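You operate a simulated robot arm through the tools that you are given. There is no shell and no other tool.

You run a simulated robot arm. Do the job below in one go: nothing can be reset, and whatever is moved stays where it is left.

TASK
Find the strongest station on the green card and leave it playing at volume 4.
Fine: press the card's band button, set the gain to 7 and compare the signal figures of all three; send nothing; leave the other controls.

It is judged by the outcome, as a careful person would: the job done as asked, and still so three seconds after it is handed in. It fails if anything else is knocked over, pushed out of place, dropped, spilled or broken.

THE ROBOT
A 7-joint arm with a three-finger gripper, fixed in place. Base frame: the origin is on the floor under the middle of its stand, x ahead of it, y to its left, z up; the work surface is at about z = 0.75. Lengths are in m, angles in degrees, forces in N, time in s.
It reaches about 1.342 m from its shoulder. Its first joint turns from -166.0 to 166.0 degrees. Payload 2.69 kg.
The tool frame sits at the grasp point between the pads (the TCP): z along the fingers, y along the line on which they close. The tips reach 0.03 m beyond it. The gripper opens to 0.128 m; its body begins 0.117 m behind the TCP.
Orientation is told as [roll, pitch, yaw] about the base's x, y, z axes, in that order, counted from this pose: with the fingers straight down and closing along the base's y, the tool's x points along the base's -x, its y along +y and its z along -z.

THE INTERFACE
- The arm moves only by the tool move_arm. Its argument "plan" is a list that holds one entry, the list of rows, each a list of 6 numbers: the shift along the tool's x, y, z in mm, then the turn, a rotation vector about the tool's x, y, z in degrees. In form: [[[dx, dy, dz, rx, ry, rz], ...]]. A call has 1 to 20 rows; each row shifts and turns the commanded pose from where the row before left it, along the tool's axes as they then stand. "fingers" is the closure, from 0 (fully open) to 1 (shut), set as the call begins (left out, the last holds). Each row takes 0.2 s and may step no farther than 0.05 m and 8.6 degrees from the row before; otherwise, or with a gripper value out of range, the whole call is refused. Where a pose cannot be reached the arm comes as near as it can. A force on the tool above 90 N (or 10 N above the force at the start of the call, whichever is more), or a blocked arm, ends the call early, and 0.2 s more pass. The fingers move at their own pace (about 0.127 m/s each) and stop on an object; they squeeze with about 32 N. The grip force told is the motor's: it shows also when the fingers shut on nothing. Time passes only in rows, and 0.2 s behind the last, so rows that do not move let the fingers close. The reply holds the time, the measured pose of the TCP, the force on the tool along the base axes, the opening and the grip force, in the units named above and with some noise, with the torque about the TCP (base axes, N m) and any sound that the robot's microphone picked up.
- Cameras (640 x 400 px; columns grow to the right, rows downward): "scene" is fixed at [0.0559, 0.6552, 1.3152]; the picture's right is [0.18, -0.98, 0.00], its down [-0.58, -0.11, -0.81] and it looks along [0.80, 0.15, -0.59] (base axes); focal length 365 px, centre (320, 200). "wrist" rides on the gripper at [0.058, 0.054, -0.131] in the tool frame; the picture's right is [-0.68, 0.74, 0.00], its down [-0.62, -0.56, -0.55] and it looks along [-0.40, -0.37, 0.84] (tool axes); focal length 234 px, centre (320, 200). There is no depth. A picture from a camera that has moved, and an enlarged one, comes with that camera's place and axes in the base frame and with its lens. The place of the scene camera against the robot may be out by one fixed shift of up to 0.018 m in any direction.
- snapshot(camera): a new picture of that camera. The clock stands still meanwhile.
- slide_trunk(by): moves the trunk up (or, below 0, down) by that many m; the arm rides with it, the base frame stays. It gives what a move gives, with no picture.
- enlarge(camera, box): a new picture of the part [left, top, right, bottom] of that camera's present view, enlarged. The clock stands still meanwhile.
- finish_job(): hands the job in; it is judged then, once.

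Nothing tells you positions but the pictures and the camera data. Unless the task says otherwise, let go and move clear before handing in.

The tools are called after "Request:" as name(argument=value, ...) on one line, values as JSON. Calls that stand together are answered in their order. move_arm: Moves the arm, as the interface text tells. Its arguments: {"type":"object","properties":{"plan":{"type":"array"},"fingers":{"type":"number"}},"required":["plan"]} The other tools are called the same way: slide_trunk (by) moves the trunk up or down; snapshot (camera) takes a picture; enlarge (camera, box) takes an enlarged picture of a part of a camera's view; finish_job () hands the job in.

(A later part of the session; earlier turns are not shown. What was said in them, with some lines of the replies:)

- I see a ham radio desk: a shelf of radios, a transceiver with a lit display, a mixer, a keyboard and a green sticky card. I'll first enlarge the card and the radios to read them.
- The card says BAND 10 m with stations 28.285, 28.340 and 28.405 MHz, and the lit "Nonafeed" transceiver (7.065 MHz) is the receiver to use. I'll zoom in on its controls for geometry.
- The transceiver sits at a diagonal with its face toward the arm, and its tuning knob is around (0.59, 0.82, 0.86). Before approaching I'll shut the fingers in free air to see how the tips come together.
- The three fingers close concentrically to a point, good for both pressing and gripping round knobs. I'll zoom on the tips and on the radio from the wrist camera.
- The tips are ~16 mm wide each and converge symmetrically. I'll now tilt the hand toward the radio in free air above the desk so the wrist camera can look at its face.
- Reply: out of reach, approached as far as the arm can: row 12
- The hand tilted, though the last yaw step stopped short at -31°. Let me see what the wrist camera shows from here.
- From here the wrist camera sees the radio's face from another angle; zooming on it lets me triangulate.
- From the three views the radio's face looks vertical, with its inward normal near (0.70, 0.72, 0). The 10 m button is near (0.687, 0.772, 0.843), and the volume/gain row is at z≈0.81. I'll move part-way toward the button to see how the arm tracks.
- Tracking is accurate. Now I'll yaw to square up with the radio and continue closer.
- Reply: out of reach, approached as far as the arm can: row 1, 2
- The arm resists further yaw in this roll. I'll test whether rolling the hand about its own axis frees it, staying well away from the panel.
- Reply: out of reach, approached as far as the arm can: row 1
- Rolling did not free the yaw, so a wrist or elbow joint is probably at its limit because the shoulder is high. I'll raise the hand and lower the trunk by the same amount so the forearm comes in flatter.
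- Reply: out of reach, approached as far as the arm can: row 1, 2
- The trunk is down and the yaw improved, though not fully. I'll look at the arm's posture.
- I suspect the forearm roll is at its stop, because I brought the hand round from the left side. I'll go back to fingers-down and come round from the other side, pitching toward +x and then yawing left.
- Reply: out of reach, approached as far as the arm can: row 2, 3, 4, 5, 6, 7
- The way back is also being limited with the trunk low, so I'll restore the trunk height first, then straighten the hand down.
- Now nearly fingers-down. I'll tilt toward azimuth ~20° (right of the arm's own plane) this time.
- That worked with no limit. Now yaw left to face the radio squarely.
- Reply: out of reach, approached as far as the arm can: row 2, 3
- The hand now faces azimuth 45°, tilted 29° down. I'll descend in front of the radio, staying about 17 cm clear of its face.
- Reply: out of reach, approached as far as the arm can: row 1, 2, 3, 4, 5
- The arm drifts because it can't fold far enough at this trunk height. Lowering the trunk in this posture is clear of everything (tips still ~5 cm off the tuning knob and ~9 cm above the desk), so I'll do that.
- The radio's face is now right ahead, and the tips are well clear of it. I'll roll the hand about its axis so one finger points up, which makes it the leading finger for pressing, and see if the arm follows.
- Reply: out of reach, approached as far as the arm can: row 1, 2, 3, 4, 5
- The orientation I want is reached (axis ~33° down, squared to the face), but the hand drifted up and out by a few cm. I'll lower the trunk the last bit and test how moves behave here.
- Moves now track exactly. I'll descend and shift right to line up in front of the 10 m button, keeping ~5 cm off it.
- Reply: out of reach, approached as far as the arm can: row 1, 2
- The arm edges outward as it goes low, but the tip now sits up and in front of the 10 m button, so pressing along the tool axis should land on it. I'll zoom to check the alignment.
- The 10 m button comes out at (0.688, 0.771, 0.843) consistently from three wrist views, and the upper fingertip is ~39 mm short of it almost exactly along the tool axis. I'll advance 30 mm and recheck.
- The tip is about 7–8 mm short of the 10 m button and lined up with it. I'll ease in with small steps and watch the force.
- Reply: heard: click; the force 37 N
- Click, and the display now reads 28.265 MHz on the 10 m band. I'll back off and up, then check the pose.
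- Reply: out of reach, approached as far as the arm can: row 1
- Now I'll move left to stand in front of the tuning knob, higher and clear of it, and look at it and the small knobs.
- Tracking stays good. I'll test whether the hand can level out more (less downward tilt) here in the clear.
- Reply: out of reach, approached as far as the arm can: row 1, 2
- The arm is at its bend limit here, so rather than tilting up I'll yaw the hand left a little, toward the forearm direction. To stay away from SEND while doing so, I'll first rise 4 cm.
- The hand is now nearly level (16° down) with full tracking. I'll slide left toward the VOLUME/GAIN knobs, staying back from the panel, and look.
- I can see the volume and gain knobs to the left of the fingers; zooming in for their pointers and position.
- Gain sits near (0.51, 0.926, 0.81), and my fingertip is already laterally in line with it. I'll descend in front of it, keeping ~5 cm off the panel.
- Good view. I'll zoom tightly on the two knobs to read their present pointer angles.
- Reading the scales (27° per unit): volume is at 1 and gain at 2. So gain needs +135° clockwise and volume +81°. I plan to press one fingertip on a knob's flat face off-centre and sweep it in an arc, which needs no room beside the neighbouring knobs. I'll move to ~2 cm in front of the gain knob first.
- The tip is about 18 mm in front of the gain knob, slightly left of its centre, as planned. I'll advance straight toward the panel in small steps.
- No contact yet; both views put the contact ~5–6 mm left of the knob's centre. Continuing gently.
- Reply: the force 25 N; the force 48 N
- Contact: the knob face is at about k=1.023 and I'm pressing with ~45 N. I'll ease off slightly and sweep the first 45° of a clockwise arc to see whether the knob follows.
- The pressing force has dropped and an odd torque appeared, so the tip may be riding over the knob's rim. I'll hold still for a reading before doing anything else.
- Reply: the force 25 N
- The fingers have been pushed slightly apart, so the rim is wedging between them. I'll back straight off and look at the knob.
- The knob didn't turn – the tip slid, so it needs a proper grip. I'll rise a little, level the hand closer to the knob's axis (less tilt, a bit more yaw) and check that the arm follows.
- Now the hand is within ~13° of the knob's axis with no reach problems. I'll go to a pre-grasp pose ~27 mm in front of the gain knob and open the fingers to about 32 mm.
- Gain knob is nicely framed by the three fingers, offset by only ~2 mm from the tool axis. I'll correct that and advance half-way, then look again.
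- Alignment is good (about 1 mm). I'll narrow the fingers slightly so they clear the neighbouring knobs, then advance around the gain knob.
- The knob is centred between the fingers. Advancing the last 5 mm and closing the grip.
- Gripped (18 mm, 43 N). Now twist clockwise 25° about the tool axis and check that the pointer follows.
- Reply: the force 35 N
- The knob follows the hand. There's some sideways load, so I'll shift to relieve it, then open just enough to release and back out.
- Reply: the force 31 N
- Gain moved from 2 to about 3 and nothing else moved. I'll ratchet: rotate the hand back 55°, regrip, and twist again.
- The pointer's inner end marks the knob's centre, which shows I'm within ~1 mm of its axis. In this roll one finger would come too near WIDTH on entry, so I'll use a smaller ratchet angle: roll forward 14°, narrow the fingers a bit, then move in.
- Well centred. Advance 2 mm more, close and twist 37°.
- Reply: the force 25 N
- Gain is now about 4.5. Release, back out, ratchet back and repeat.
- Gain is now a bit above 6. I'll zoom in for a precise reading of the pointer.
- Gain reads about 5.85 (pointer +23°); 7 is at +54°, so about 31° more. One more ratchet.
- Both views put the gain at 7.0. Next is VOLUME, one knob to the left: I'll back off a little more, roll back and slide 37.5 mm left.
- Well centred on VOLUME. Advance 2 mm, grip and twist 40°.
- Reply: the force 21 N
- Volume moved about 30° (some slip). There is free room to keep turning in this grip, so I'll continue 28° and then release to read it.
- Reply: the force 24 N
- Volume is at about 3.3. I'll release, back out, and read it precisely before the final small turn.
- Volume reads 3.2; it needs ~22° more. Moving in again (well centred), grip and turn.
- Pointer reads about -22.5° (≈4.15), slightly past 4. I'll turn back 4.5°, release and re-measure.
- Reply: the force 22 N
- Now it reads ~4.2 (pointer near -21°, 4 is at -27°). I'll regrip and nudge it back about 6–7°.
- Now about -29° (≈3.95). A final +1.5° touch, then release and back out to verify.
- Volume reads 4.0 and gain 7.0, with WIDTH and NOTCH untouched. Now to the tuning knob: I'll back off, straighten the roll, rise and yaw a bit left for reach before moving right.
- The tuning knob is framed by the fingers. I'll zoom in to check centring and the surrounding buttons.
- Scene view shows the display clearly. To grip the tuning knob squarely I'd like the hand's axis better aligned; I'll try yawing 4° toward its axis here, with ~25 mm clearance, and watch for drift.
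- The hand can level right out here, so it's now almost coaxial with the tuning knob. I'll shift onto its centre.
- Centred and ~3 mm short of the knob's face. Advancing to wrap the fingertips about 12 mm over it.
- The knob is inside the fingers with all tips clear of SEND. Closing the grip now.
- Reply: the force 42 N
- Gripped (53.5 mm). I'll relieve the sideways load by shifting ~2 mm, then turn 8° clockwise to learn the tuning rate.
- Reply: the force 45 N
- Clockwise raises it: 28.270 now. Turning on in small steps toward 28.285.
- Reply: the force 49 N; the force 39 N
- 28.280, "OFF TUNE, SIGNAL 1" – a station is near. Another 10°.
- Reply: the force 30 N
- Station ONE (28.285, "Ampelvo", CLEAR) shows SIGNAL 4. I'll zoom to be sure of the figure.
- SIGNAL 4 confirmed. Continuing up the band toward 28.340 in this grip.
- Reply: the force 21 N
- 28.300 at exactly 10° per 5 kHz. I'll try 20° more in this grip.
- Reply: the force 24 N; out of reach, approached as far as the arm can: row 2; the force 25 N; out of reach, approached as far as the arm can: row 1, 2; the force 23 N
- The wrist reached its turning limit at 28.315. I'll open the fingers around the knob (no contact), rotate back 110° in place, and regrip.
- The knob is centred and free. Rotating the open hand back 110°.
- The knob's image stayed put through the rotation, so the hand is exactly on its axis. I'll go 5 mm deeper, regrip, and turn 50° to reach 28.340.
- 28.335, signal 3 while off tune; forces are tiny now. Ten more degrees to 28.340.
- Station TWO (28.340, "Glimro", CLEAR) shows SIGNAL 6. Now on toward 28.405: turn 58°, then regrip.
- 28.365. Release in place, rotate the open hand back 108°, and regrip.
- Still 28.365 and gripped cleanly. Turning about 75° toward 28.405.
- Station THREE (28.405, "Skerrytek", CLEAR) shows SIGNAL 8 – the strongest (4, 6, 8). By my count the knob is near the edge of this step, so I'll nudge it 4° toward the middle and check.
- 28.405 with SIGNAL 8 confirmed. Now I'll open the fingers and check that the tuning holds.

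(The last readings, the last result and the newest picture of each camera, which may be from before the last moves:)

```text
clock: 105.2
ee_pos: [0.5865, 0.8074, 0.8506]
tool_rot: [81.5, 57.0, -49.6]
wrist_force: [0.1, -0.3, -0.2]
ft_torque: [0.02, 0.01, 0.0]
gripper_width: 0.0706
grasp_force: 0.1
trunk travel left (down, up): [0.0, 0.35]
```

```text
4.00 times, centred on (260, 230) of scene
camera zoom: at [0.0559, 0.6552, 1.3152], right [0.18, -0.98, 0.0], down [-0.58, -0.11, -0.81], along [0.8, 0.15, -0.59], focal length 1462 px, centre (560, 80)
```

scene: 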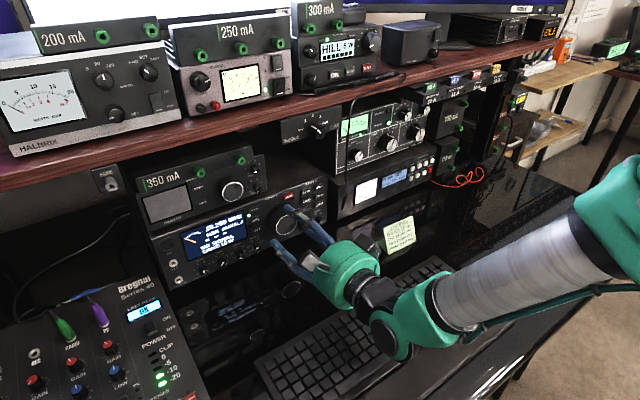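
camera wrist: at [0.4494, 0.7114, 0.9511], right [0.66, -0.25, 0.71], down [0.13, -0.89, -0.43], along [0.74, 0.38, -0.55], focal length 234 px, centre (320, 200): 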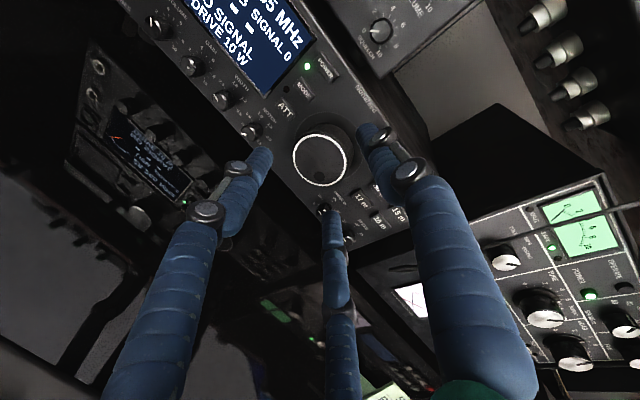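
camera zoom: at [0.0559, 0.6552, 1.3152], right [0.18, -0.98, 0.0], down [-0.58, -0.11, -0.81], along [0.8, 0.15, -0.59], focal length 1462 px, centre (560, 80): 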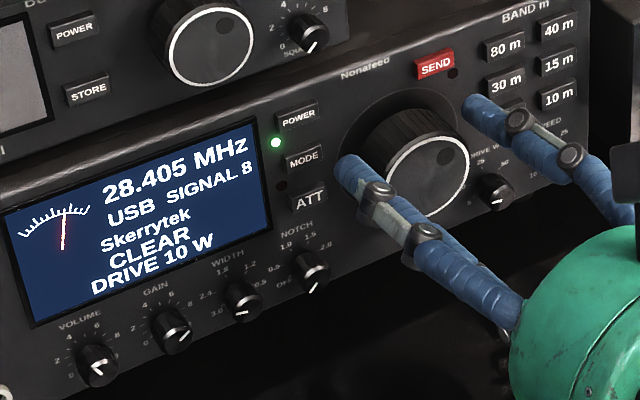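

Released, and it still reads 28.405 / SIGNAL 8. I'll back straight out from the panel.

Request:
move_arm(plan=[[[0, 0, -10, 0, 0, 0], [0, 0, -15, 0, 0, 0], [0, 0, -15, 0, 0, 0]]])

Request:
snapshot(camera="scene")

Request:
enlarge(camera="scene", box=[180, 230, 260, 280])

Request:
enlarge(camera="scene", box=[240, 160, 340, 240])

```text
clock: 106.0
ee_pos: [0.561, 0.7787, 0.8536]
tool_rot: [81.4, 57.0, -49.8]
wrist_force: [0.8, 0.8, -0.9]
ft_torque: [0.02, 0.02, -0.06]
gripper_width: 0.0704
grasp_force: 0.0
trunk travel left (down, up): [0.0, 0.35]
```

```text
taken
```

scene: 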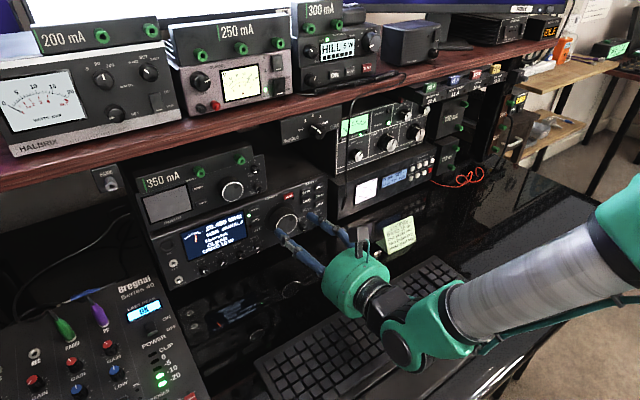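

```text
8.00 times, centred on (220, 255) of scene
camera zoom: at [0.0559, 0.6552, 1.3152], right [0.18, -0.98, 0.0], down [-0.58, -0.11, -0.81], along [0.8, 0.15, -0.59], focal length 2923 px, centre (1120, -240)
```

zoom: 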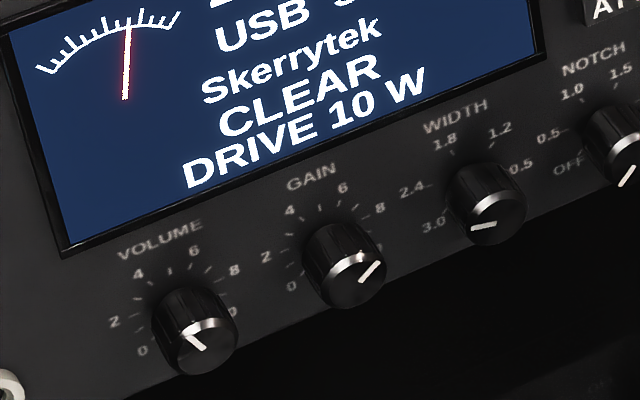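

```text
5.00 times, centred on (290, 200) of scene
camera zoom: at [0.0559, 0.6552, 1.3152], right [0.18, -0.98, 0.0], down [-0.58, -0.11, -0.81], along [0.8, 0.15, -0.59], focal length 1827 px, centre (470, 200)
```

zoom: 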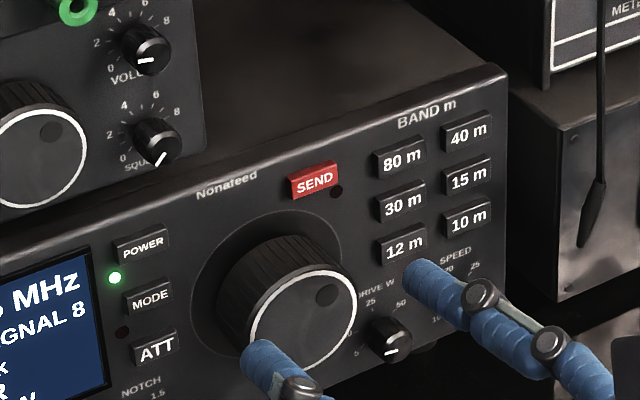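

Everything is holding. I'll take tight zooms of VOLUME and GAIN, now unobstructed, for a final precise reading.

Request:
enlarge(camera="scene", box=[190, 255, 220, 280])

Request:
enlarge(camera="scene", box=[210, 245, 240, 270])

Request:
enlarge(camera="scene", box=[230, 235, 320, 285])

```text
16.00 times, centred on (205, 268) of scene
camera zoom: at [0.0559, 0.6552, 1.3152], right [0.18, -0.98, 0.0], down [-0.58, -0.11, -0.81], along [0.8, 0.15, -0.59], focal length 5846 px, centre (2160, -880)
```

zoom: 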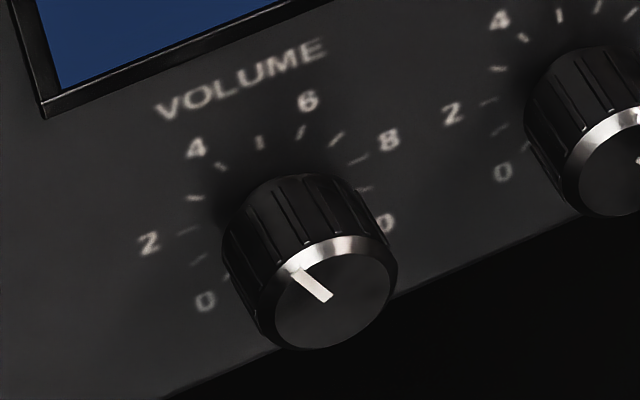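

```text
16.00 times, centred on (225, 258) of scene
camera zoom: at [0.0559, 0.6552, 1.3152], right [0.18, -0.98, 0.0], down [-0.58, -0.11, -0.81], along [0.8, 0.15, -0.59], focal length 5846 px, centre (1840, -720)
```

zoom: 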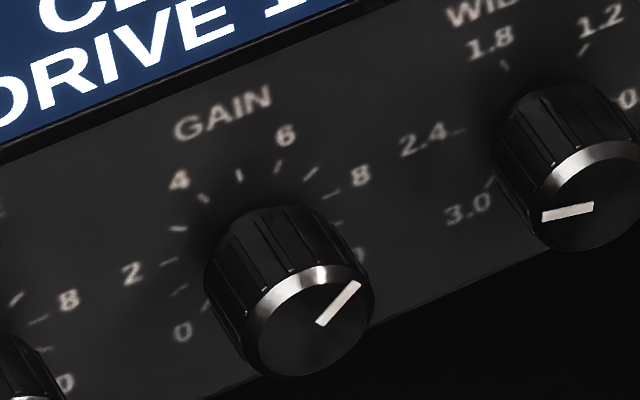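

```text
7.11 times, centred on (275, 260) of scene
camera zoom: at [0.0559, 0.6552, 1.3152], right [0.18, -0.98, 0.0], down [-0.58, -0.11, -0.81], along [0.8, 0.15, -0.59], focal length 2598 px, centre (640, -227)
```

zoom: 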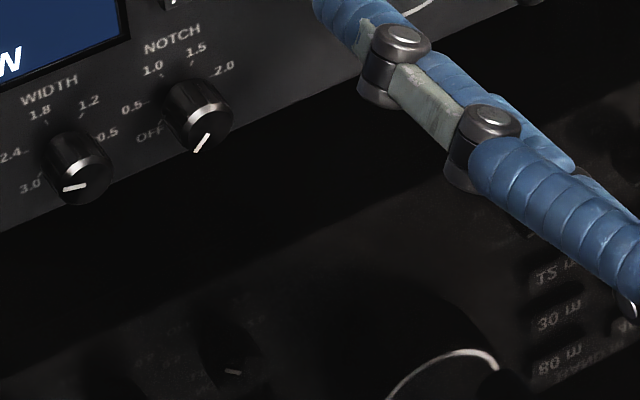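

Volume's pointer lies exactly along the 4 tick and gain's along the 7 tick. WIDTH, NOTCH, DRIVE and SEND are untouched. I'll move the hand well clear now.

Request:
move_arm(plan=[[[0, 0, -20, 0, 0, 0], [16.8, 10.9, -20, 0, 0, 0], [25, 16.3, -20, 0, 0, 0], [25, 16.3, -20, 0, 0, 0]]])

Request:
snapshot(camera="scene")

Request:
enlarge(camera="scene", box=[140, 170, 340, 290])

```text
clock: 107.0
ee_pos: [0.51, 0.7235, 0.939]
tool_rot: [81.3, 56.8, -49.9]
wrist_force: [0.4, -0.5, -0.6]
ft_torque: [0.05, -0.08, -0.03]
gripper_width: 0.0702
grasp_force: 0.0
trunk travel left (down, up): [0.0, 0.35]
```

```text
taken
```

scene: 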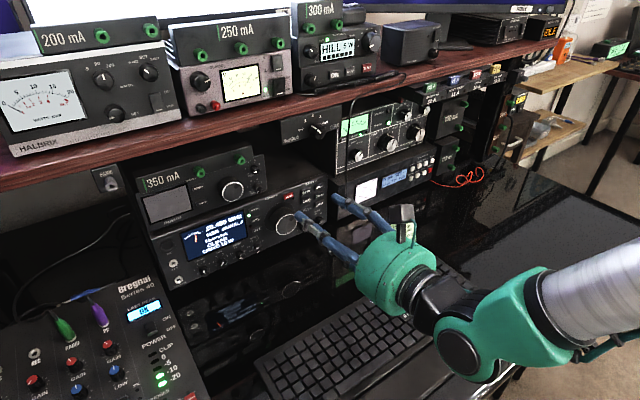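

```text
3.20 times, centred on (240, 230) of scene
camera zoom: at [0.0559, 0.6552, 1.3152], right [0.18, -0.98, 0.0], down [-0.58, -0.11, -0.81], along [0.8, 0.15, -0.59], focal length 1169 px, centre (576, 104)
```

zoom: 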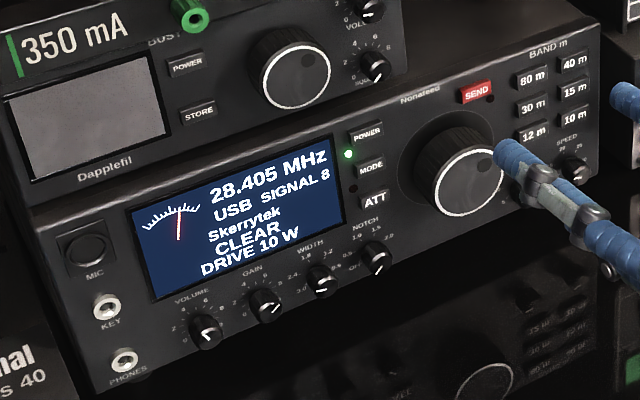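

The radio is on 10 m at 28.405 MHz, "Skerrytek" CLEAR, SIGNAL 8, with volume at 4 and gain at 7. The hand is free and clear, and nothing else has moved. Handing in.

Request:
finish_job()

```text
The job is handed in.
```

The radio is playing the strongest station on the green card, "Skerrytek" on 28.405 MHz, with the volume at 4. I pressed the 10 m band button, set the gain to 7 and compared all three:

| Station | Frequency | Name | Signal |
|---|---|---|---|
| One | 28.285 MHz | Ampelvo | 4 |
| Two | 28.340 MHz | Glimro | 6 |
| **Three** | **28.405 MHz** | **Skerrytek** | **8** |

The display still showed 28.405 MHz and SIGNAL 8 after I let go of the tuning knob and moved the arm clear. Volume and gain were read from the pointers against their scales. I did not press SEND, and the other controls looked unchanged in the last pictures. I have not heard how the job was judged.
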